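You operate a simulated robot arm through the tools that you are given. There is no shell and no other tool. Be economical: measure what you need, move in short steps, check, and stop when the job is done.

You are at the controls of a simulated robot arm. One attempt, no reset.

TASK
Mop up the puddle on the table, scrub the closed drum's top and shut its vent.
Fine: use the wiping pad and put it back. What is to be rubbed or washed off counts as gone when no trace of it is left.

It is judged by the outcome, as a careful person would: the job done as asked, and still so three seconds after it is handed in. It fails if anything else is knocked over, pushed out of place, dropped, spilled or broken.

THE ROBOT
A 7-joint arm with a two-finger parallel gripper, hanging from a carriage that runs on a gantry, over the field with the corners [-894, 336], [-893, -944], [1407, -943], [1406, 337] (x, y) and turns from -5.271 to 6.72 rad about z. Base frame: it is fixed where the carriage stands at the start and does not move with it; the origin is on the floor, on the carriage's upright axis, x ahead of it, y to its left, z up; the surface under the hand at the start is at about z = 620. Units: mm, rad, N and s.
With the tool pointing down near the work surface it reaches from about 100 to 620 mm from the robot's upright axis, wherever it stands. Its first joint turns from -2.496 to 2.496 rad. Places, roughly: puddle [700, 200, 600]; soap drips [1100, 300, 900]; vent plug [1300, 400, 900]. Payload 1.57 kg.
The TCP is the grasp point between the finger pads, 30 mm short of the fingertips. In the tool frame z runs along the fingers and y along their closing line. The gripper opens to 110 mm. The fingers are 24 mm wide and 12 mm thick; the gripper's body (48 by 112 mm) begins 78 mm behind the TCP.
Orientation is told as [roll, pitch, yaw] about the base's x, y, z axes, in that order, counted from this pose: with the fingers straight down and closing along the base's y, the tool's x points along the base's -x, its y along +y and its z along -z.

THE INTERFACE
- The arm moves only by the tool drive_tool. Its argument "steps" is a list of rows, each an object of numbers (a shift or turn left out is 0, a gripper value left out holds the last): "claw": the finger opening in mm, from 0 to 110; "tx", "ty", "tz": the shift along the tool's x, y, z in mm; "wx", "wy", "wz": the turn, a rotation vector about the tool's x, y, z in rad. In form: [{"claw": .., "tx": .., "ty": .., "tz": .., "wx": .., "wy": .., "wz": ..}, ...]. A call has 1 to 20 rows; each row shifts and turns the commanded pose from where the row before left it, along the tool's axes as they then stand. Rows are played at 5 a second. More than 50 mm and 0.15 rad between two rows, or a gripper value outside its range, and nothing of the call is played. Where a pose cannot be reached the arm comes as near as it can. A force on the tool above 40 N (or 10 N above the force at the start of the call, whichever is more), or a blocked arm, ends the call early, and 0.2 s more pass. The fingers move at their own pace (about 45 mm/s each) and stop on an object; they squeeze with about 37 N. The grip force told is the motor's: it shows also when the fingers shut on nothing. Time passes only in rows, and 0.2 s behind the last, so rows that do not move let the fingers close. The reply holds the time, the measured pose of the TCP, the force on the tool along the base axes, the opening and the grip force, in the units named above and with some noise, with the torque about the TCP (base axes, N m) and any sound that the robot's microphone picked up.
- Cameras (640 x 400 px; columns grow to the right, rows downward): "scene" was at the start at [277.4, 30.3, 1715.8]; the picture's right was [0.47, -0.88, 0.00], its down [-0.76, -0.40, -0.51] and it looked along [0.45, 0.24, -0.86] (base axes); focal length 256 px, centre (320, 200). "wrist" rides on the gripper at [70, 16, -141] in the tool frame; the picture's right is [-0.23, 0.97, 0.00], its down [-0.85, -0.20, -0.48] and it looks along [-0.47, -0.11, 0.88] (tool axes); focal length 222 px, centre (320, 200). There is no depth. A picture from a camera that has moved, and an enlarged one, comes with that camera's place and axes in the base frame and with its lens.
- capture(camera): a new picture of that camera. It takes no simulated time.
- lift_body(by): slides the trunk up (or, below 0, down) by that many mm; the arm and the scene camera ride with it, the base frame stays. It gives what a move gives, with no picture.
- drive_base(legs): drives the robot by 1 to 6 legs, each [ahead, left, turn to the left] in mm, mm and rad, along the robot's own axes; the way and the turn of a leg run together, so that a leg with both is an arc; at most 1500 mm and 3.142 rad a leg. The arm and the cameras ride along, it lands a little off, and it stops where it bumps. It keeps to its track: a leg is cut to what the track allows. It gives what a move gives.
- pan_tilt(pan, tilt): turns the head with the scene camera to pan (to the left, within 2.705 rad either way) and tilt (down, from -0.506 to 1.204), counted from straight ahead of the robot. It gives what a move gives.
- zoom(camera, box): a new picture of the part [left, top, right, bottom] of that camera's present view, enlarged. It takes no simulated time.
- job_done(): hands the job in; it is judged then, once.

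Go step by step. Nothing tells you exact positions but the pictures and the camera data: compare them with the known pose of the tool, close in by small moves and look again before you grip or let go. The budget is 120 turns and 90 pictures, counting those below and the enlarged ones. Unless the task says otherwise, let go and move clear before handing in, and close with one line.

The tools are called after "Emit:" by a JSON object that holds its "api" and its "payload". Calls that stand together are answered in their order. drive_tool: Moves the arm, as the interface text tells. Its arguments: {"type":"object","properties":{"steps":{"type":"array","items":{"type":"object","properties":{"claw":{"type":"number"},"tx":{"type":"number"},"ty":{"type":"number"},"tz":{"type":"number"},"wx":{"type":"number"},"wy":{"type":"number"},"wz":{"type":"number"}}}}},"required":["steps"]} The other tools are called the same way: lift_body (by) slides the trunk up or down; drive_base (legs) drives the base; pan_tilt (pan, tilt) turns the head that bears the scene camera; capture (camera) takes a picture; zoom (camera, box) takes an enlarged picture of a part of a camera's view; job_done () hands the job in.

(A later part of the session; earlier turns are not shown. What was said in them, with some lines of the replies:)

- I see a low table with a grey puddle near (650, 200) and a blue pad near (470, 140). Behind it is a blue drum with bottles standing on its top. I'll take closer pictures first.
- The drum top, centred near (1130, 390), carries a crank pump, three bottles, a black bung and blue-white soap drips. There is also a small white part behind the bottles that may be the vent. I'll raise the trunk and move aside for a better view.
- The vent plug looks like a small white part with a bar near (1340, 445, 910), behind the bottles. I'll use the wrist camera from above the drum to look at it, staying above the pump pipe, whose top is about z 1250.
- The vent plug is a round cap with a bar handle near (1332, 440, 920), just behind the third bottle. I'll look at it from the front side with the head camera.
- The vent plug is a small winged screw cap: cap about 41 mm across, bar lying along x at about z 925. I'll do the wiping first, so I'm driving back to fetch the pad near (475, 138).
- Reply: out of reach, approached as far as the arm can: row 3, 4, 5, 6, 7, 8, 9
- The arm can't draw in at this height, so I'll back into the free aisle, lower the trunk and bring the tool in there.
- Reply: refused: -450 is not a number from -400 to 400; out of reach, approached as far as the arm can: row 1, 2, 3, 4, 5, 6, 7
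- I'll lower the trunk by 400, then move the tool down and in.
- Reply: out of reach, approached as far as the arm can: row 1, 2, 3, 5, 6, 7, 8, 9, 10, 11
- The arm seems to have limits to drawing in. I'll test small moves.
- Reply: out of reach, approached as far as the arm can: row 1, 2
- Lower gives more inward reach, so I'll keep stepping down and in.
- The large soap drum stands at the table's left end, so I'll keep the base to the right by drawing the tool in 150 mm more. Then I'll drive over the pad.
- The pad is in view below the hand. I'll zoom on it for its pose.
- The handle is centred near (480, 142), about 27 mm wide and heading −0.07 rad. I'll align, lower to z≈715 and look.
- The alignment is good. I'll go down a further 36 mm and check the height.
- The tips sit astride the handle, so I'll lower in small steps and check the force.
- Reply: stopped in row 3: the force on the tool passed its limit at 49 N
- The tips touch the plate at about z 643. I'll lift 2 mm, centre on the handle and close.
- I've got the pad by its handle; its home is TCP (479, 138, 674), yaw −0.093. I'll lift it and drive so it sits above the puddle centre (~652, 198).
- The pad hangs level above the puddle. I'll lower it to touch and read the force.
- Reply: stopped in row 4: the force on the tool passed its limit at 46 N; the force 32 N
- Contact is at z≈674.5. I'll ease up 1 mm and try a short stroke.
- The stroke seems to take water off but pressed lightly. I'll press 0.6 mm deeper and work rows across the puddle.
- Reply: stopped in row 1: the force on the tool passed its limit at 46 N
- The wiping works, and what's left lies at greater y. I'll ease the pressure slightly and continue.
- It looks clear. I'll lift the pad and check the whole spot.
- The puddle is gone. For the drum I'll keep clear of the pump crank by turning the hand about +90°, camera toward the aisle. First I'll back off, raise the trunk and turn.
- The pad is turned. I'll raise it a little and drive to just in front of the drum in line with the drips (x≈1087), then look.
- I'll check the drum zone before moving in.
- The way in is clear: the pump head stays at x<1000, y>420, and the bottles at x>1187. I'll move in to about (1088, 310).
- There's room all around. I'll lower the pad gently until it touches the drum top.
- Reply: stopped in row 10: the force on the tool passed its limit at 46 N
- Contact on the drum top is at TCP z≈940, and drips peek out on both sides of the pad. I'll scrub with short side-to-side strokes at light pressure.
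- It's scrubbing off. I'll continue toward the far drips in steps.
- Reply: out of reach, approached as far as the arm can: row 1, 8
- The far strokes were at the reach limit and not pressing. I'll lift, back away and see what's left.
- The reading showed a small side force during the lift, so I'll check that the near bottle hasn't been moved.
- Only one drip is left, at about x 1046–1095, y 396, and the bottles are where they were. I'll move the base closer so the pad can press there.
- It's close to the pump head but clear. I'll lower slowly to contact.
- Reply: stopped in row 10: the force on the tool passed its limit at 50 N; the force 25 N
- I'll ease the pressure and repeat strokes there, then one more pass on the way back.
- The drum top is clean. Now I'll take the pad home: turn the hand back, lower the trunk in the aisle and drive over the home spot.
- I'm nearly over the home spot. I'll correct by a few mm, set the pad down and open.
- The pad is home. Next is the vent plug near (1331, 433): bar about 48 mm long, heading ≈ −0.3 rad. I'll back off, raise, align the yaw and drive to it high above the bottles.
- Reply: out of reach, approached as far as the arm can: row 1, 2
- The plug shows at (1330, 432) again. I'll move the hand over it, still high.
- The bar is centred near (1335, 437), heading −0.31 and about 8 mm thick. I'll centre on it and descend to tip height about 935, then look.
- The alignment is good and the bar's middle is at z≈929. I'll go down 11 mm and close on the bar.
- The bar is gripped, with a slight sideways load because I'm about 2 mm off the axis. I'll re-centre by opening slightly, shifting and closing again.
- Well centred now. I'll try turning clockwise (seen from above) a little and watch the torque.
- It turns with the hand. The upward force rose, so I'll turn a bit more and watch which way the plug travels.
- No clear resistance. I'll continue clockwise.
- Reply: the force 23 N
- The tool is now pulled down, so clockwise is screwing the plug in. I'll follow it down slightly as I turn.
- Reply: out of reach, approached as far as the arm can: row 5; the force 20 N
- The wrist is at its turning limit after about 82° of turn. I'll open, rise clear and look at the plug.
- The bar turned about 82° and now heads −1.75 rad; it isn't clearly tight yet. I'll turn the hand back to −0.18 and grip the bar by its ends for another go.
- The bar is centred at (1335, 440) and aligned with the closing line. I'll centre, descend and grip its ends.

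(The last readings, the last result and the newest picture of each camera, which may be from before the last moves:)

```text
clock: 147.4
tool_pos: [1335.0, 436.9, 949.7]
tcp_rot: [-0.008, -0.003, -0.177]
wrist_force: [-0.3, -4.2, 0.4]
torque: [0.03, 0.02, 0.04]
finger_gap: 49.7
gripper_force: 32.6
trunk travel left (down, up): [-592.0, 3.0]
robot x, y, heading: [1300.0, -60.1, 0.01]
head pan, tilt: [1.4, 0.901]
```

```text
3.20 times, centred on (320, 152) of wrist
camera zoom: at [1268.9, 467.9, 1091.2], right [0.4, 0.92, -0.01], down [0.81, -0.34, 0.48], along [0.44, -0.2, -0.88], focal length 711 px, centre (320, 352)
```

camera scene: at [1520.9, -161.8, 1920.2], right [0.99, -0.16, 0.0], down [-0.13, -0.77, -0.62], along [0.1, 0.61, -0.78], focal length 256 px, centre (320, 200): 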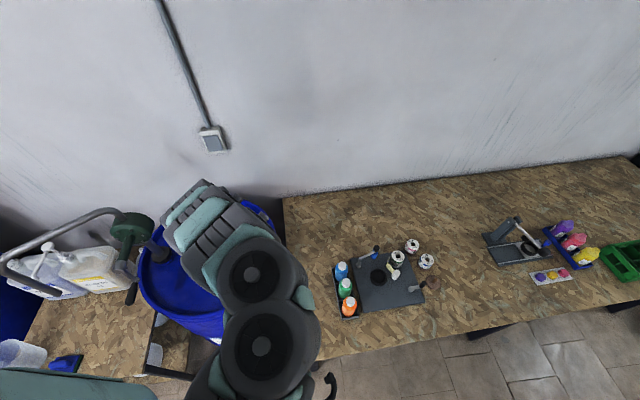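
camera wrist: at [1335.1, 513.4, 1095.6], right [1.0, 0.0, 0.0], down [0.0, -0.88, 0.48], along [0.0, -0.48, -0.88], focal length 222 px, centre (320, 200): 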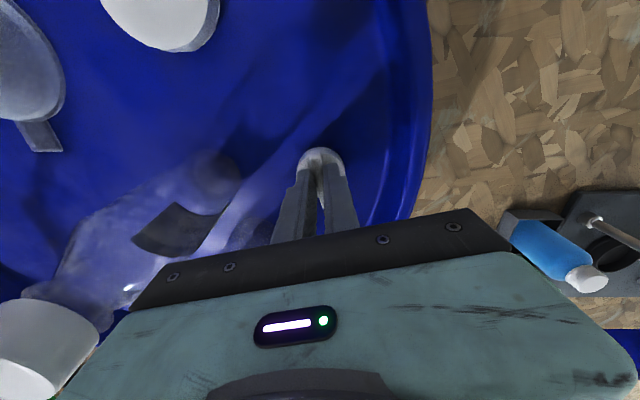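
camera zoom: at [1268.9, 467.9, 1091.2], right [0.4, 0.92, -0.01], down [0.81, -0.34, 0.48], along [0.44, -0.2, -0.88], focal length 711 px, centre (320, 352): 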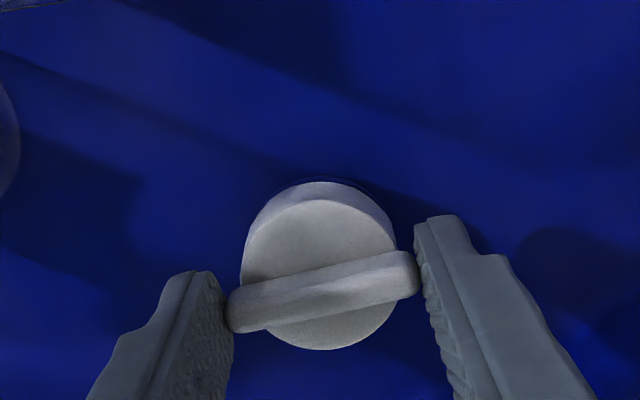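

The bar ends are gripped (49.7 mm). Turning clockwise again.

Emit:
{"api": "drive_tool", "payload": {"steps": [{"wz": 0.1, "tz": 0.15}, {"wz": 0.1, "tz": 0.15}, {"wz": 0.1, "tz": 0.15}, {"wz": 0.1, "tz": 0.15}, {"wz": 0.1, "tz": 0.15}]}}

Emit:
{"api": "zoom", "payload": {"camera": "wrist", "box": [220, 90, 420, 215]}}

```text
clock: 148.6
tool_pos: [1334.2, 438.6, 950.2]
tcp_rot: [-0.004, -0.004, -0.678]
wrist_force: [1.2, -6.4, 12.0]
torque: [0.56, 0.42, -0.04]
finger_gap: 49.4
gripper_force: 45.0
trunk travel left (down, up): [-592.0, 3.0]
robot x, y, heading: [1299.8, -64.3, 0.011]
head pan, tilt: [1.4, 0.901]
```

```text
3.20 times, centred on (320, 152) of wrist
camera zoom: at [1290.9, 496.6, 1091.0], right [0.79, 0.61, 0.0], down [0.54, -0.69, 0.48], along [0.29, -0.38, -0.88], focal length 711 px, centre (320, 352)
```

zoom: 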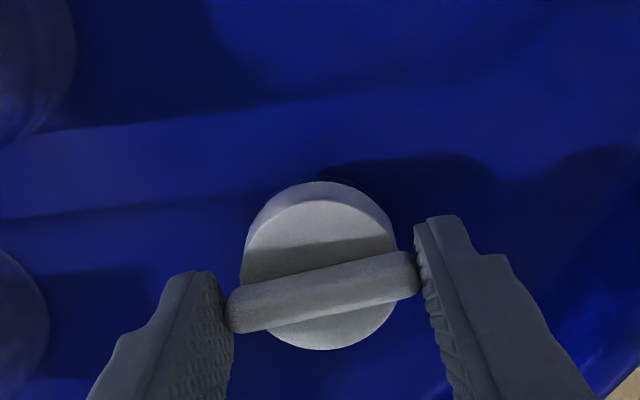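

It still turns with the hand. Continuing without following down.

Emit:
{"api": "drive_tool", "payload": {"steps": [{"wz": 0.1}, {"wz": 0.1}, {"wz": 0.1}, {"wz": 0.1}, {"wz": 0.1}, {"wz": 0.05}]}}

Emit:
{"api": "drive_tool", "payload": {"steps": [{"wz": 0.1}, {"wz": 0.1}, {"wz": 0.1}, {"wz": 0.1}]}}

Emit:
{"api": "zoom", "payload": {"camera": "wrist", "box": [220, 90, 420, 215]}}

```text
clock: 150.0
tool_pos: [1335.6, 438.0, 951.6]
tcp_rot: [-0.002, -0.006, -1.229]
wrist_force: [3.0, -3.0, 11.9]
torque: [-0.06, 0.18, 0.01]
finger_gap: 49.7
gripper_force: 44.8
trunk travel left (down, up): [-592.0, 3.0]
robot x, y, heading: [1296.6, -58.6, 0.014]
head pan, tilt: [1.4, 0.901]
```

```text
clock: 151.0
tool_pos: [1336.5, 439.4, 949.5]
tcp_rot: [0.003, -0.005, -1.626]
wrist_force: [3.5, -0.9, 11.0]
torque: [0.48, -0.22, 1.02]
finger_gap: 50.1
gripper_force: 45.1
trunk travel left (down, up): [-592.0, 3.0]
robot x, y, heading: [1298.0, -63.1, 0.013]
head pan, tilt: [1.4, 0.901]
```

```text
3.20 times, centred on (320, 152) of wrist
camera zoom: at [1356.0, 509.6, 1090.5], right [0.96, -0.28, 0.0], down [-0.25, -0.84, 0.48], along [-0.13, -0.46, -0.88], focal length 711 px, centre (320, 352)
```

zoom: 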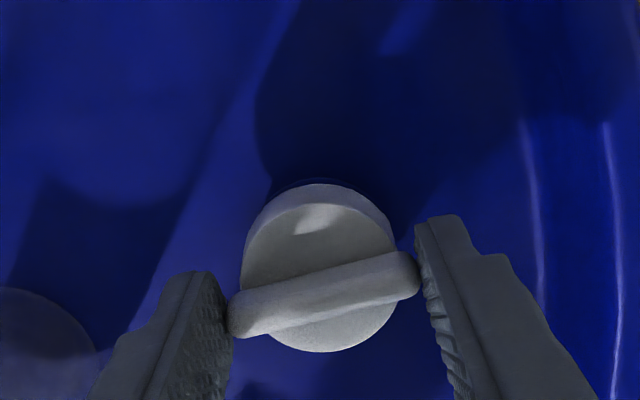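

Now the torque rises to 1 N m, so the plug is meeting its stop. I'll give it a touch more to seat it.

Emit:
{"api": "drive_tool", "payload": {"steps": [{"wz": 0.06}, {"wz": 0.05}]}}

Emit:
{"api": "zoom", "payload": {"camera": "wrist", "box": [220, 90, 420, 215]}}

```text
clock: 151.6
tool_pos: [1337.0, 437.9, 951.9]
tcp_rot: [-0.009, 0.002, -1.735]
wrist_force: [-2.1, 16.3, -28.5]
torque: [0.44, -0.61, 0.07]
finger_gap: 50.6
gripper_force: 45.3
out of reach, approached as far as the arm can: row 2
trunk travel left (down, up): [-592.0, 3.0]
robot x, y, heading: [1293.9, -63.2, 0.015]
head pan, tilt: [1.4, 0.901]
```

```text
3.20 times, centred on (320, 152) of wrist
camera zoom: at [1364.8, 504.0, 1092.3], right [0.92, -0.38, -0.01], down [-0.33, -0.81, 0.48], along [-0.19, -0.44, -0.88], focal length 711 px, centre (320, 352)
```

zoom: 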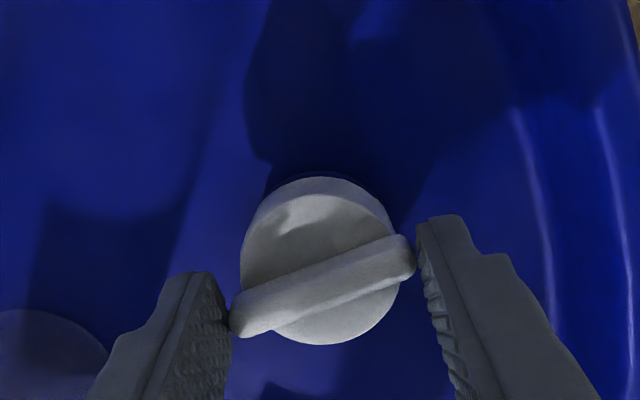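

The bar lagged the hand, so the plug seems to have stopped. I'll release, turn the hand back and regrip across the bar to confirm it's tight.

Emit:
{"api": "drive_tool", "payload": {"steps": [{"claw": 66}, {}, {"tz": -25}, {"tz": -25}, {"wz": -0.15}, {"wz": -0.15}, {"wz": -0.15}, {"wz": -0.15}, {"wz": -0.15}, {"wz": -0.15}, {"wz": -0.15}, {"wz": -0.15}, {"wz": -0.15}, {"wz": -0.15}, {"wz": -0.1}]}}

Emit:
{"api": "zoom", "payload": {"camera": "wrist", "box": [220, 90, 420, 215]}}

```text
clock: 154.8
tool_pos: [1343.7, 435.4, 998.1]
tcp_rot: [-0.006, -0.002, -0.136]
wrist_force: [-0.2, -0.2, -0.5]
torque: [0.01, -0.03, 0.03]
finger_gap: 66.1
gripper_force: 0.0
out of reach, approached as far as the arm can: row 4
trunk travel left (down, up): [-592.0, 3.0]
robot x, y, heading: [1299.9, -59.9, 0.012]
head pan, tilt: [1.4, 0.901]
```

```text
3.20 times, centred on (320, 152) of wrist
camera zoom: at [1277.0, 462.5, 1138.5], right [0.36, 0.93, -0.01], down [0.82, -0.31, 0.48], along [0.45, -0.18, -0.88], focal length 711 px, centre (320, 352)
```

zoom: 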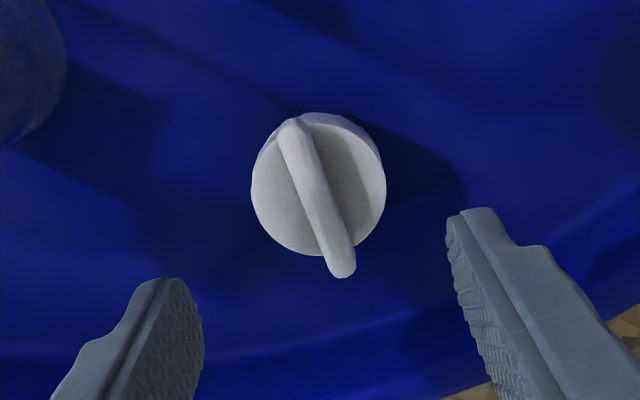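

The bar now heads about 0 rad, roughly 164° turned in all. I'll regrip across it and test for tightness.

Emit:
{"api": "drive_tool", "payload": {"steps": [{"tx": 7, "ty": 1.5, "wz": -0.11, "claw": 40}, {"tz": 25}, {"tz": 15}, {"tz": 4}, {"claw": 0}, {}, {}, {}]}}

Emit:
{"api": "drive_tool", "payload": {"steps": [{"wz": 0.05}, {"wz": 0.05}, {"wz": 0.05}, {"wz": 0.05}]}}

Emit:
{"api": "zoom", "payload": {"camera": "wrist", "box": [220, 90, 420, 215]}}

```text
clock: 156.6
tool_pos: [1337.3, 437.6, 953.7]
tcp_rot: [-0.007, 0.0, -0.028]
wrist_force: [0.0, 3.0, -6.3]
torque: [0.26, -0.12, 0.61]
finger_gap: 9.2
gripper_force: 28.0
trunk travel left (down, up): [-592.0, 3.0]
robot x, y, heading: [1297.3, -60.0, 0.011]
head pan, tilt: [1.4, 0.901]
```

```text
clock: 157.6
tool_pos: [1336.5, 438.7, 953.9]
tcp_rot: [-0.006, 0.0, -0.229]
wrist_force: [-1.2, 2.7, -4.9]
torque: [0.25, -0.02, 0.96]
finger_gap: 14.2
gripper_force: 30.4
trunk travel left (down, up): [-592.0, 3.0]
robot x, y, heading: [1298.8, -60.3, 0.014]
head pan, tilt: [1.4, 0.901]
```

```text
3.20 times, centred on (320, 152) of wrist
camera zoom: at [1272.8, 470.8, 1094.8], right [0.44, 0.9, -0.01], down [0.79, -0.38, 0.48], along [0.43, -0.22, -0.88], focal length 711 px, centre (320, 352)
```

zoom: 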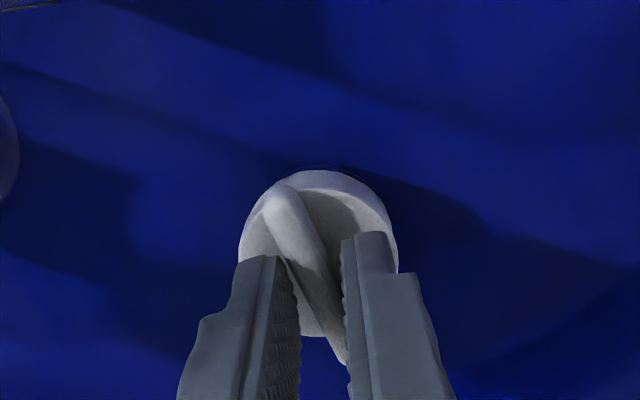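

The plug is firmly at its stop: the fingers were pried open rather than the bar turning. So the vent is shut. I'll let go, rise clear and back away.

Emit:
{"api": "drive_tool", "payload": {"steps": [{"claw": 50}, {}, {"tz": -30}, {"tz": -30}, {"tz": -30}, {"tz": -20}]}}

Emit:
{"api": "drive_base", "payload": {"legs": [[0, -500, 0], [-350, 0, 0]]}}

Emit:
{"api": "pan_tilt", "payload": {"pan": 1.2, "tilt": 0.8}}

Emit:
{"api": "capture", "payload": {"camera": "scene"}}

```text
clock: 159.0
tool_pos: [1337.6, 436.7, 1062.8]
tcp_rot: [-0.008, -0.002, -0.23]
wrist_force: [0.7, -0.1, 1.1]
torque: [0.0, 0.01, 0.01]
finger_gap: 50.2
gripper_force: 0.1
trunk travel left (down, up): [-592.0, 3.0]
robot x, y, heading: [1295.5, -61.0, 0.009]
head pan, tilt: [1.4, 0.901]
```

```text
clock: 163.8
tool_pos: [992.7, -66.1, 1063.2]
tcp_rot: [-0.007, 0.0, -0.227]
wrist_force: [0.8, 0.5, 0.4]
torque: [-0.02, 0.0, -0.03]
finger_gap: 50.2
gripper_force: 0.1
trunk travel left (down, up): [-592.0, 3.0]
robot x, y, heading: [954.9, -566.4, 0.013]
head pan, tilt: [1.4, 0.901]
```

```text
clock: 164.6
tool_pos: [991.9, -64.6, 1063.7]
tcp_rot: [-0.007, -0.001, -0.227]
wrist_force: [0.6, 0.1, -0.3]
torque: [-0.04, 0.0, -0.02]
finger_gap: 49.9
gripper_force: 0.1
trunk travel left (down, up): [-592.0, 3.0]
robot x, y, heading: [952.7, -562.3, 0.009]
head pan, tilt: [1.201, 0.799]
```

```text
18 pictures are left
camera scene: at [1199.5, -487.1, 1928.0], right [0.94, -0.35, 0.0], down [-0.25, -0.67, -0.7], along [0.24, 0.65, -0.72], focal length 256 px, centre (320, 200)
```

scene: 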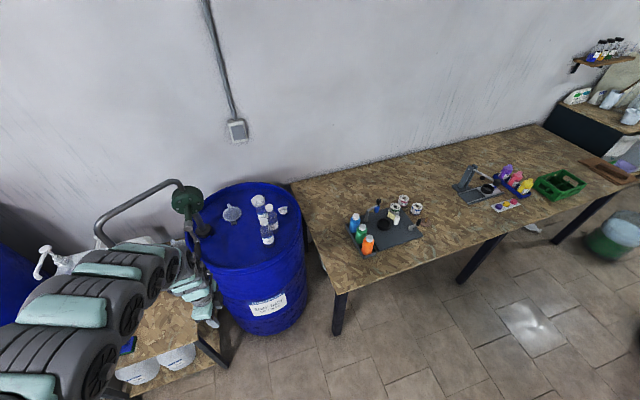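

Emit:
{"api": "zoom", "payload": {"camera": "scene", "box": [180, 175, 324, 265]}}

Emit:
{"api": "drive_base", "payload": {"legs": [[0, -200, 0]]}}

Emit:
{"api": "pan_tilt", "payload": {"pan": 1.75, "tilt": 0.75}}

Emit:
{"api": "capture", "payload": {"camera": "scene"}}

```text
4.44 times, centred on (252, 220) of scene
camera zoom: at [1199.5, -487.1, 1928.0], right [0.94, -0.35, 0.0], down [-0.25, -0.67, -0.7], along [0.24, 0.65, -0.72], focal length 1137 px, centre (622, 111)
```

zoom: 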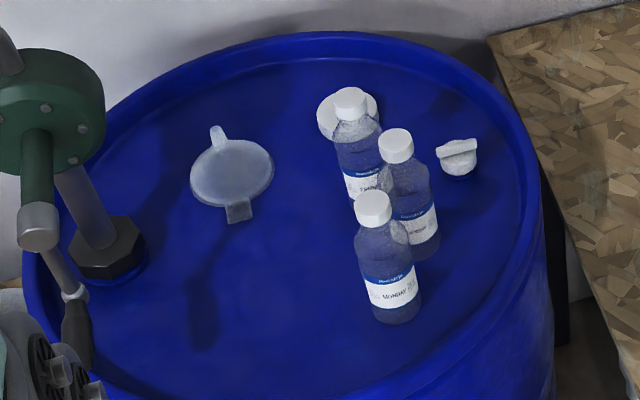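

```text
clock: 166.2
tool_pos: [993.9, -265.9, 1062.1]
tcp_rot: [-0.007, -0.002, -0.226]
wrist_force: [1.0, -0.1, 0.2]
torque: [-0.01, -0.01, -0.02]
finger_gap: 49.9
gripper_force: 0.1
trunk travel left (down, up): [-592.0, 3.0]
robot x, y, heading: [951.2, -761.0, 0.013]
head pan, tilt: [1.201, 0.799]
```

```text
clock: 167.1
tool_pos: [993.8, -266.3, 1063.2]
tcp_rot: [-0.007, -0.002, -0.225]
wrist_force: [-0.1, 0.5, 0.1]
torque: [0.05, -0.02, 0.01]
finger_gap: 50.3
gripper_force: 0.0
trunk travel left (down, up): [-592.0, 3.0]
robot x, y, heading: [954.4, -768.2, 0.012]
head pan, tilt: [1.751, 0.75]
```

```text
16 pictures are left
camera scene: at [1158.1, -681.7, 1932.0], right [0.98, 0.19, 0.0], down [0.13, -0.67, -0.73], along [-0.14, 0.72, -0.68], focal length 256 px, centre (320, 200)
```

scene: 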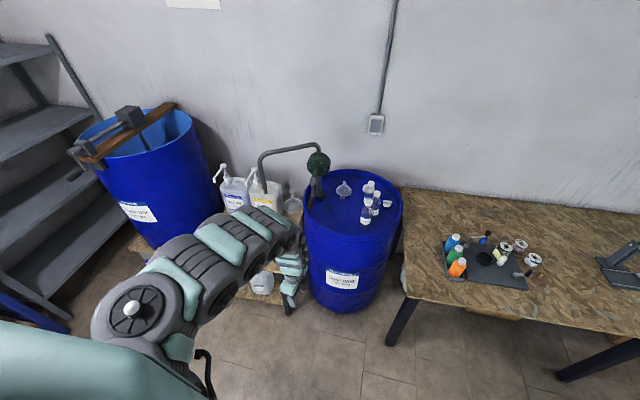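

Everything stands as before. I'll take one last look at the low table from the side.

Emit:
{"api": "drive_base", "payload": {"legs": [[400, 0, 0]]}}

Emit:
{"api": "pan_tilt", "payload": {"pan": 2.2, "tilt": 0.75}}

Emit:
{"api": "capture", "payload": {"camera": "scene"}}

```text
clock: 169.6
tool_pos: [1390.3, -259.6, 1062.5]
tcp_rot: [-0.007, -0.002, -0.222]
wrist_force: [-0.3, 0.1, -0.1]
torque: [-0.01, 0.03, 0.0]
finger_gap: 50.3
gripper_force: 0.1
trunk travel left (down, up): [-592.0, 3.0]
robot x, y, heading: [1355.2, -761.8, 0.017]
head pan, tilt: [1.751, 0.75]
```

```text
clock: 170.5
tool_pos: [1390.0, -261.1, 1062.4]
tcp_rot: [-0.007, -0.001, -0.221]
wrist_force: [-0.5, 0.4, 0.1]
torque: [-0.01, 0.01, -0.03]
finger_gap: 50.0
gripper_force: 0.1
trunk travel left (down, up): [-592.0, 3.0]
robot x, y, heading: [1350.5, -760.7, 0.015]
head pan, tilt: [2.201, 0.75]
```

```text
15 pictures are left
camera scene: at [1521.2, -690.0, 1932.0], right [0.8, 0.6, 0.0], down [0.41, -0.54, -0.73], along [-0.44, 0.58, -0.68], focal length 256 px, centre (320, 200)
```

scene: 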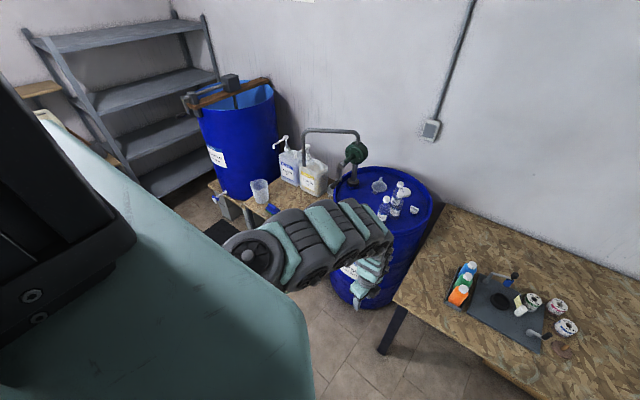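

The arm is in the way, so I'll try from the other side.

Emit:
{"api": "drive_base", "payload": {"legs": [[-950, 0, 0]]}}

Emit:
{"api": "pan_tilt", "payload": {"pan": 1.45, "tilt": 0.95}}

Emit:
{"api": "zoom", "payload": {"camera": "scene", "box": [180, 80, 420, 230]}}

```text
clock: 175.5
tool_pos: [433.7, -275.5, 1063.4]
tcp_rot: [-0.006, -0.001, -0.224]
wrist_force: [-0.2, -0.3, 0.1]
torque: [0.0, -0.02, 0.02]
finger_gap: 50.3
gripper_force: 0.1
trunk travel left (down, up): [-592.0, 3.0]
robot x, y, heading: [396.4, -772.8, 0.013]
head pan, tilt: [2.201, 0.75]
```

```text
clock: 176.6
tool_pos: [433.9, -276.5, 1063.0]
tcp_rot: [-0.006, -0.001, -0.222]
wrist_force: [-0.7, 0.4, 0.0]
torque: [-0.01, 0.04, -0.01]
finger_gap: 49.9
gripper_force: 0.0
trunk travel left (down, up): [-592.0, 3.0]
robot x, y, heading: [394.9, -774.5, 0.015]
head pan, tilt: [1.45, 0.949]
```

```text
2.67 times, centred on (300, 155) of scene
camera zoom: at [622.5, -699.9, 1916.5], right [0.99, -0.1, 0.0], down [-0.08, -0.81, -0.58], along [0.06, 0.58, -0.81], focal length 682 px, centre (373, 320)
```

zoom: 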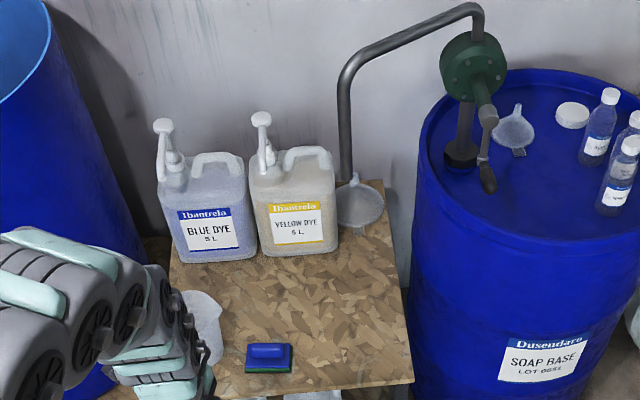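

The table is dry, the pad is back in its place and the drum top is clean. The vent plug is at its stop and nothing else has been disturbed, so I'm handing the job in.

Emit:
{"api": "job_done", "payload": {}}

```text
The job is handed in.
```

The puddle is mopped up, the drum top is scrubbed with no drips left in the pictures, the vent plug is screwed down to its stop, and the pad is back in its place.
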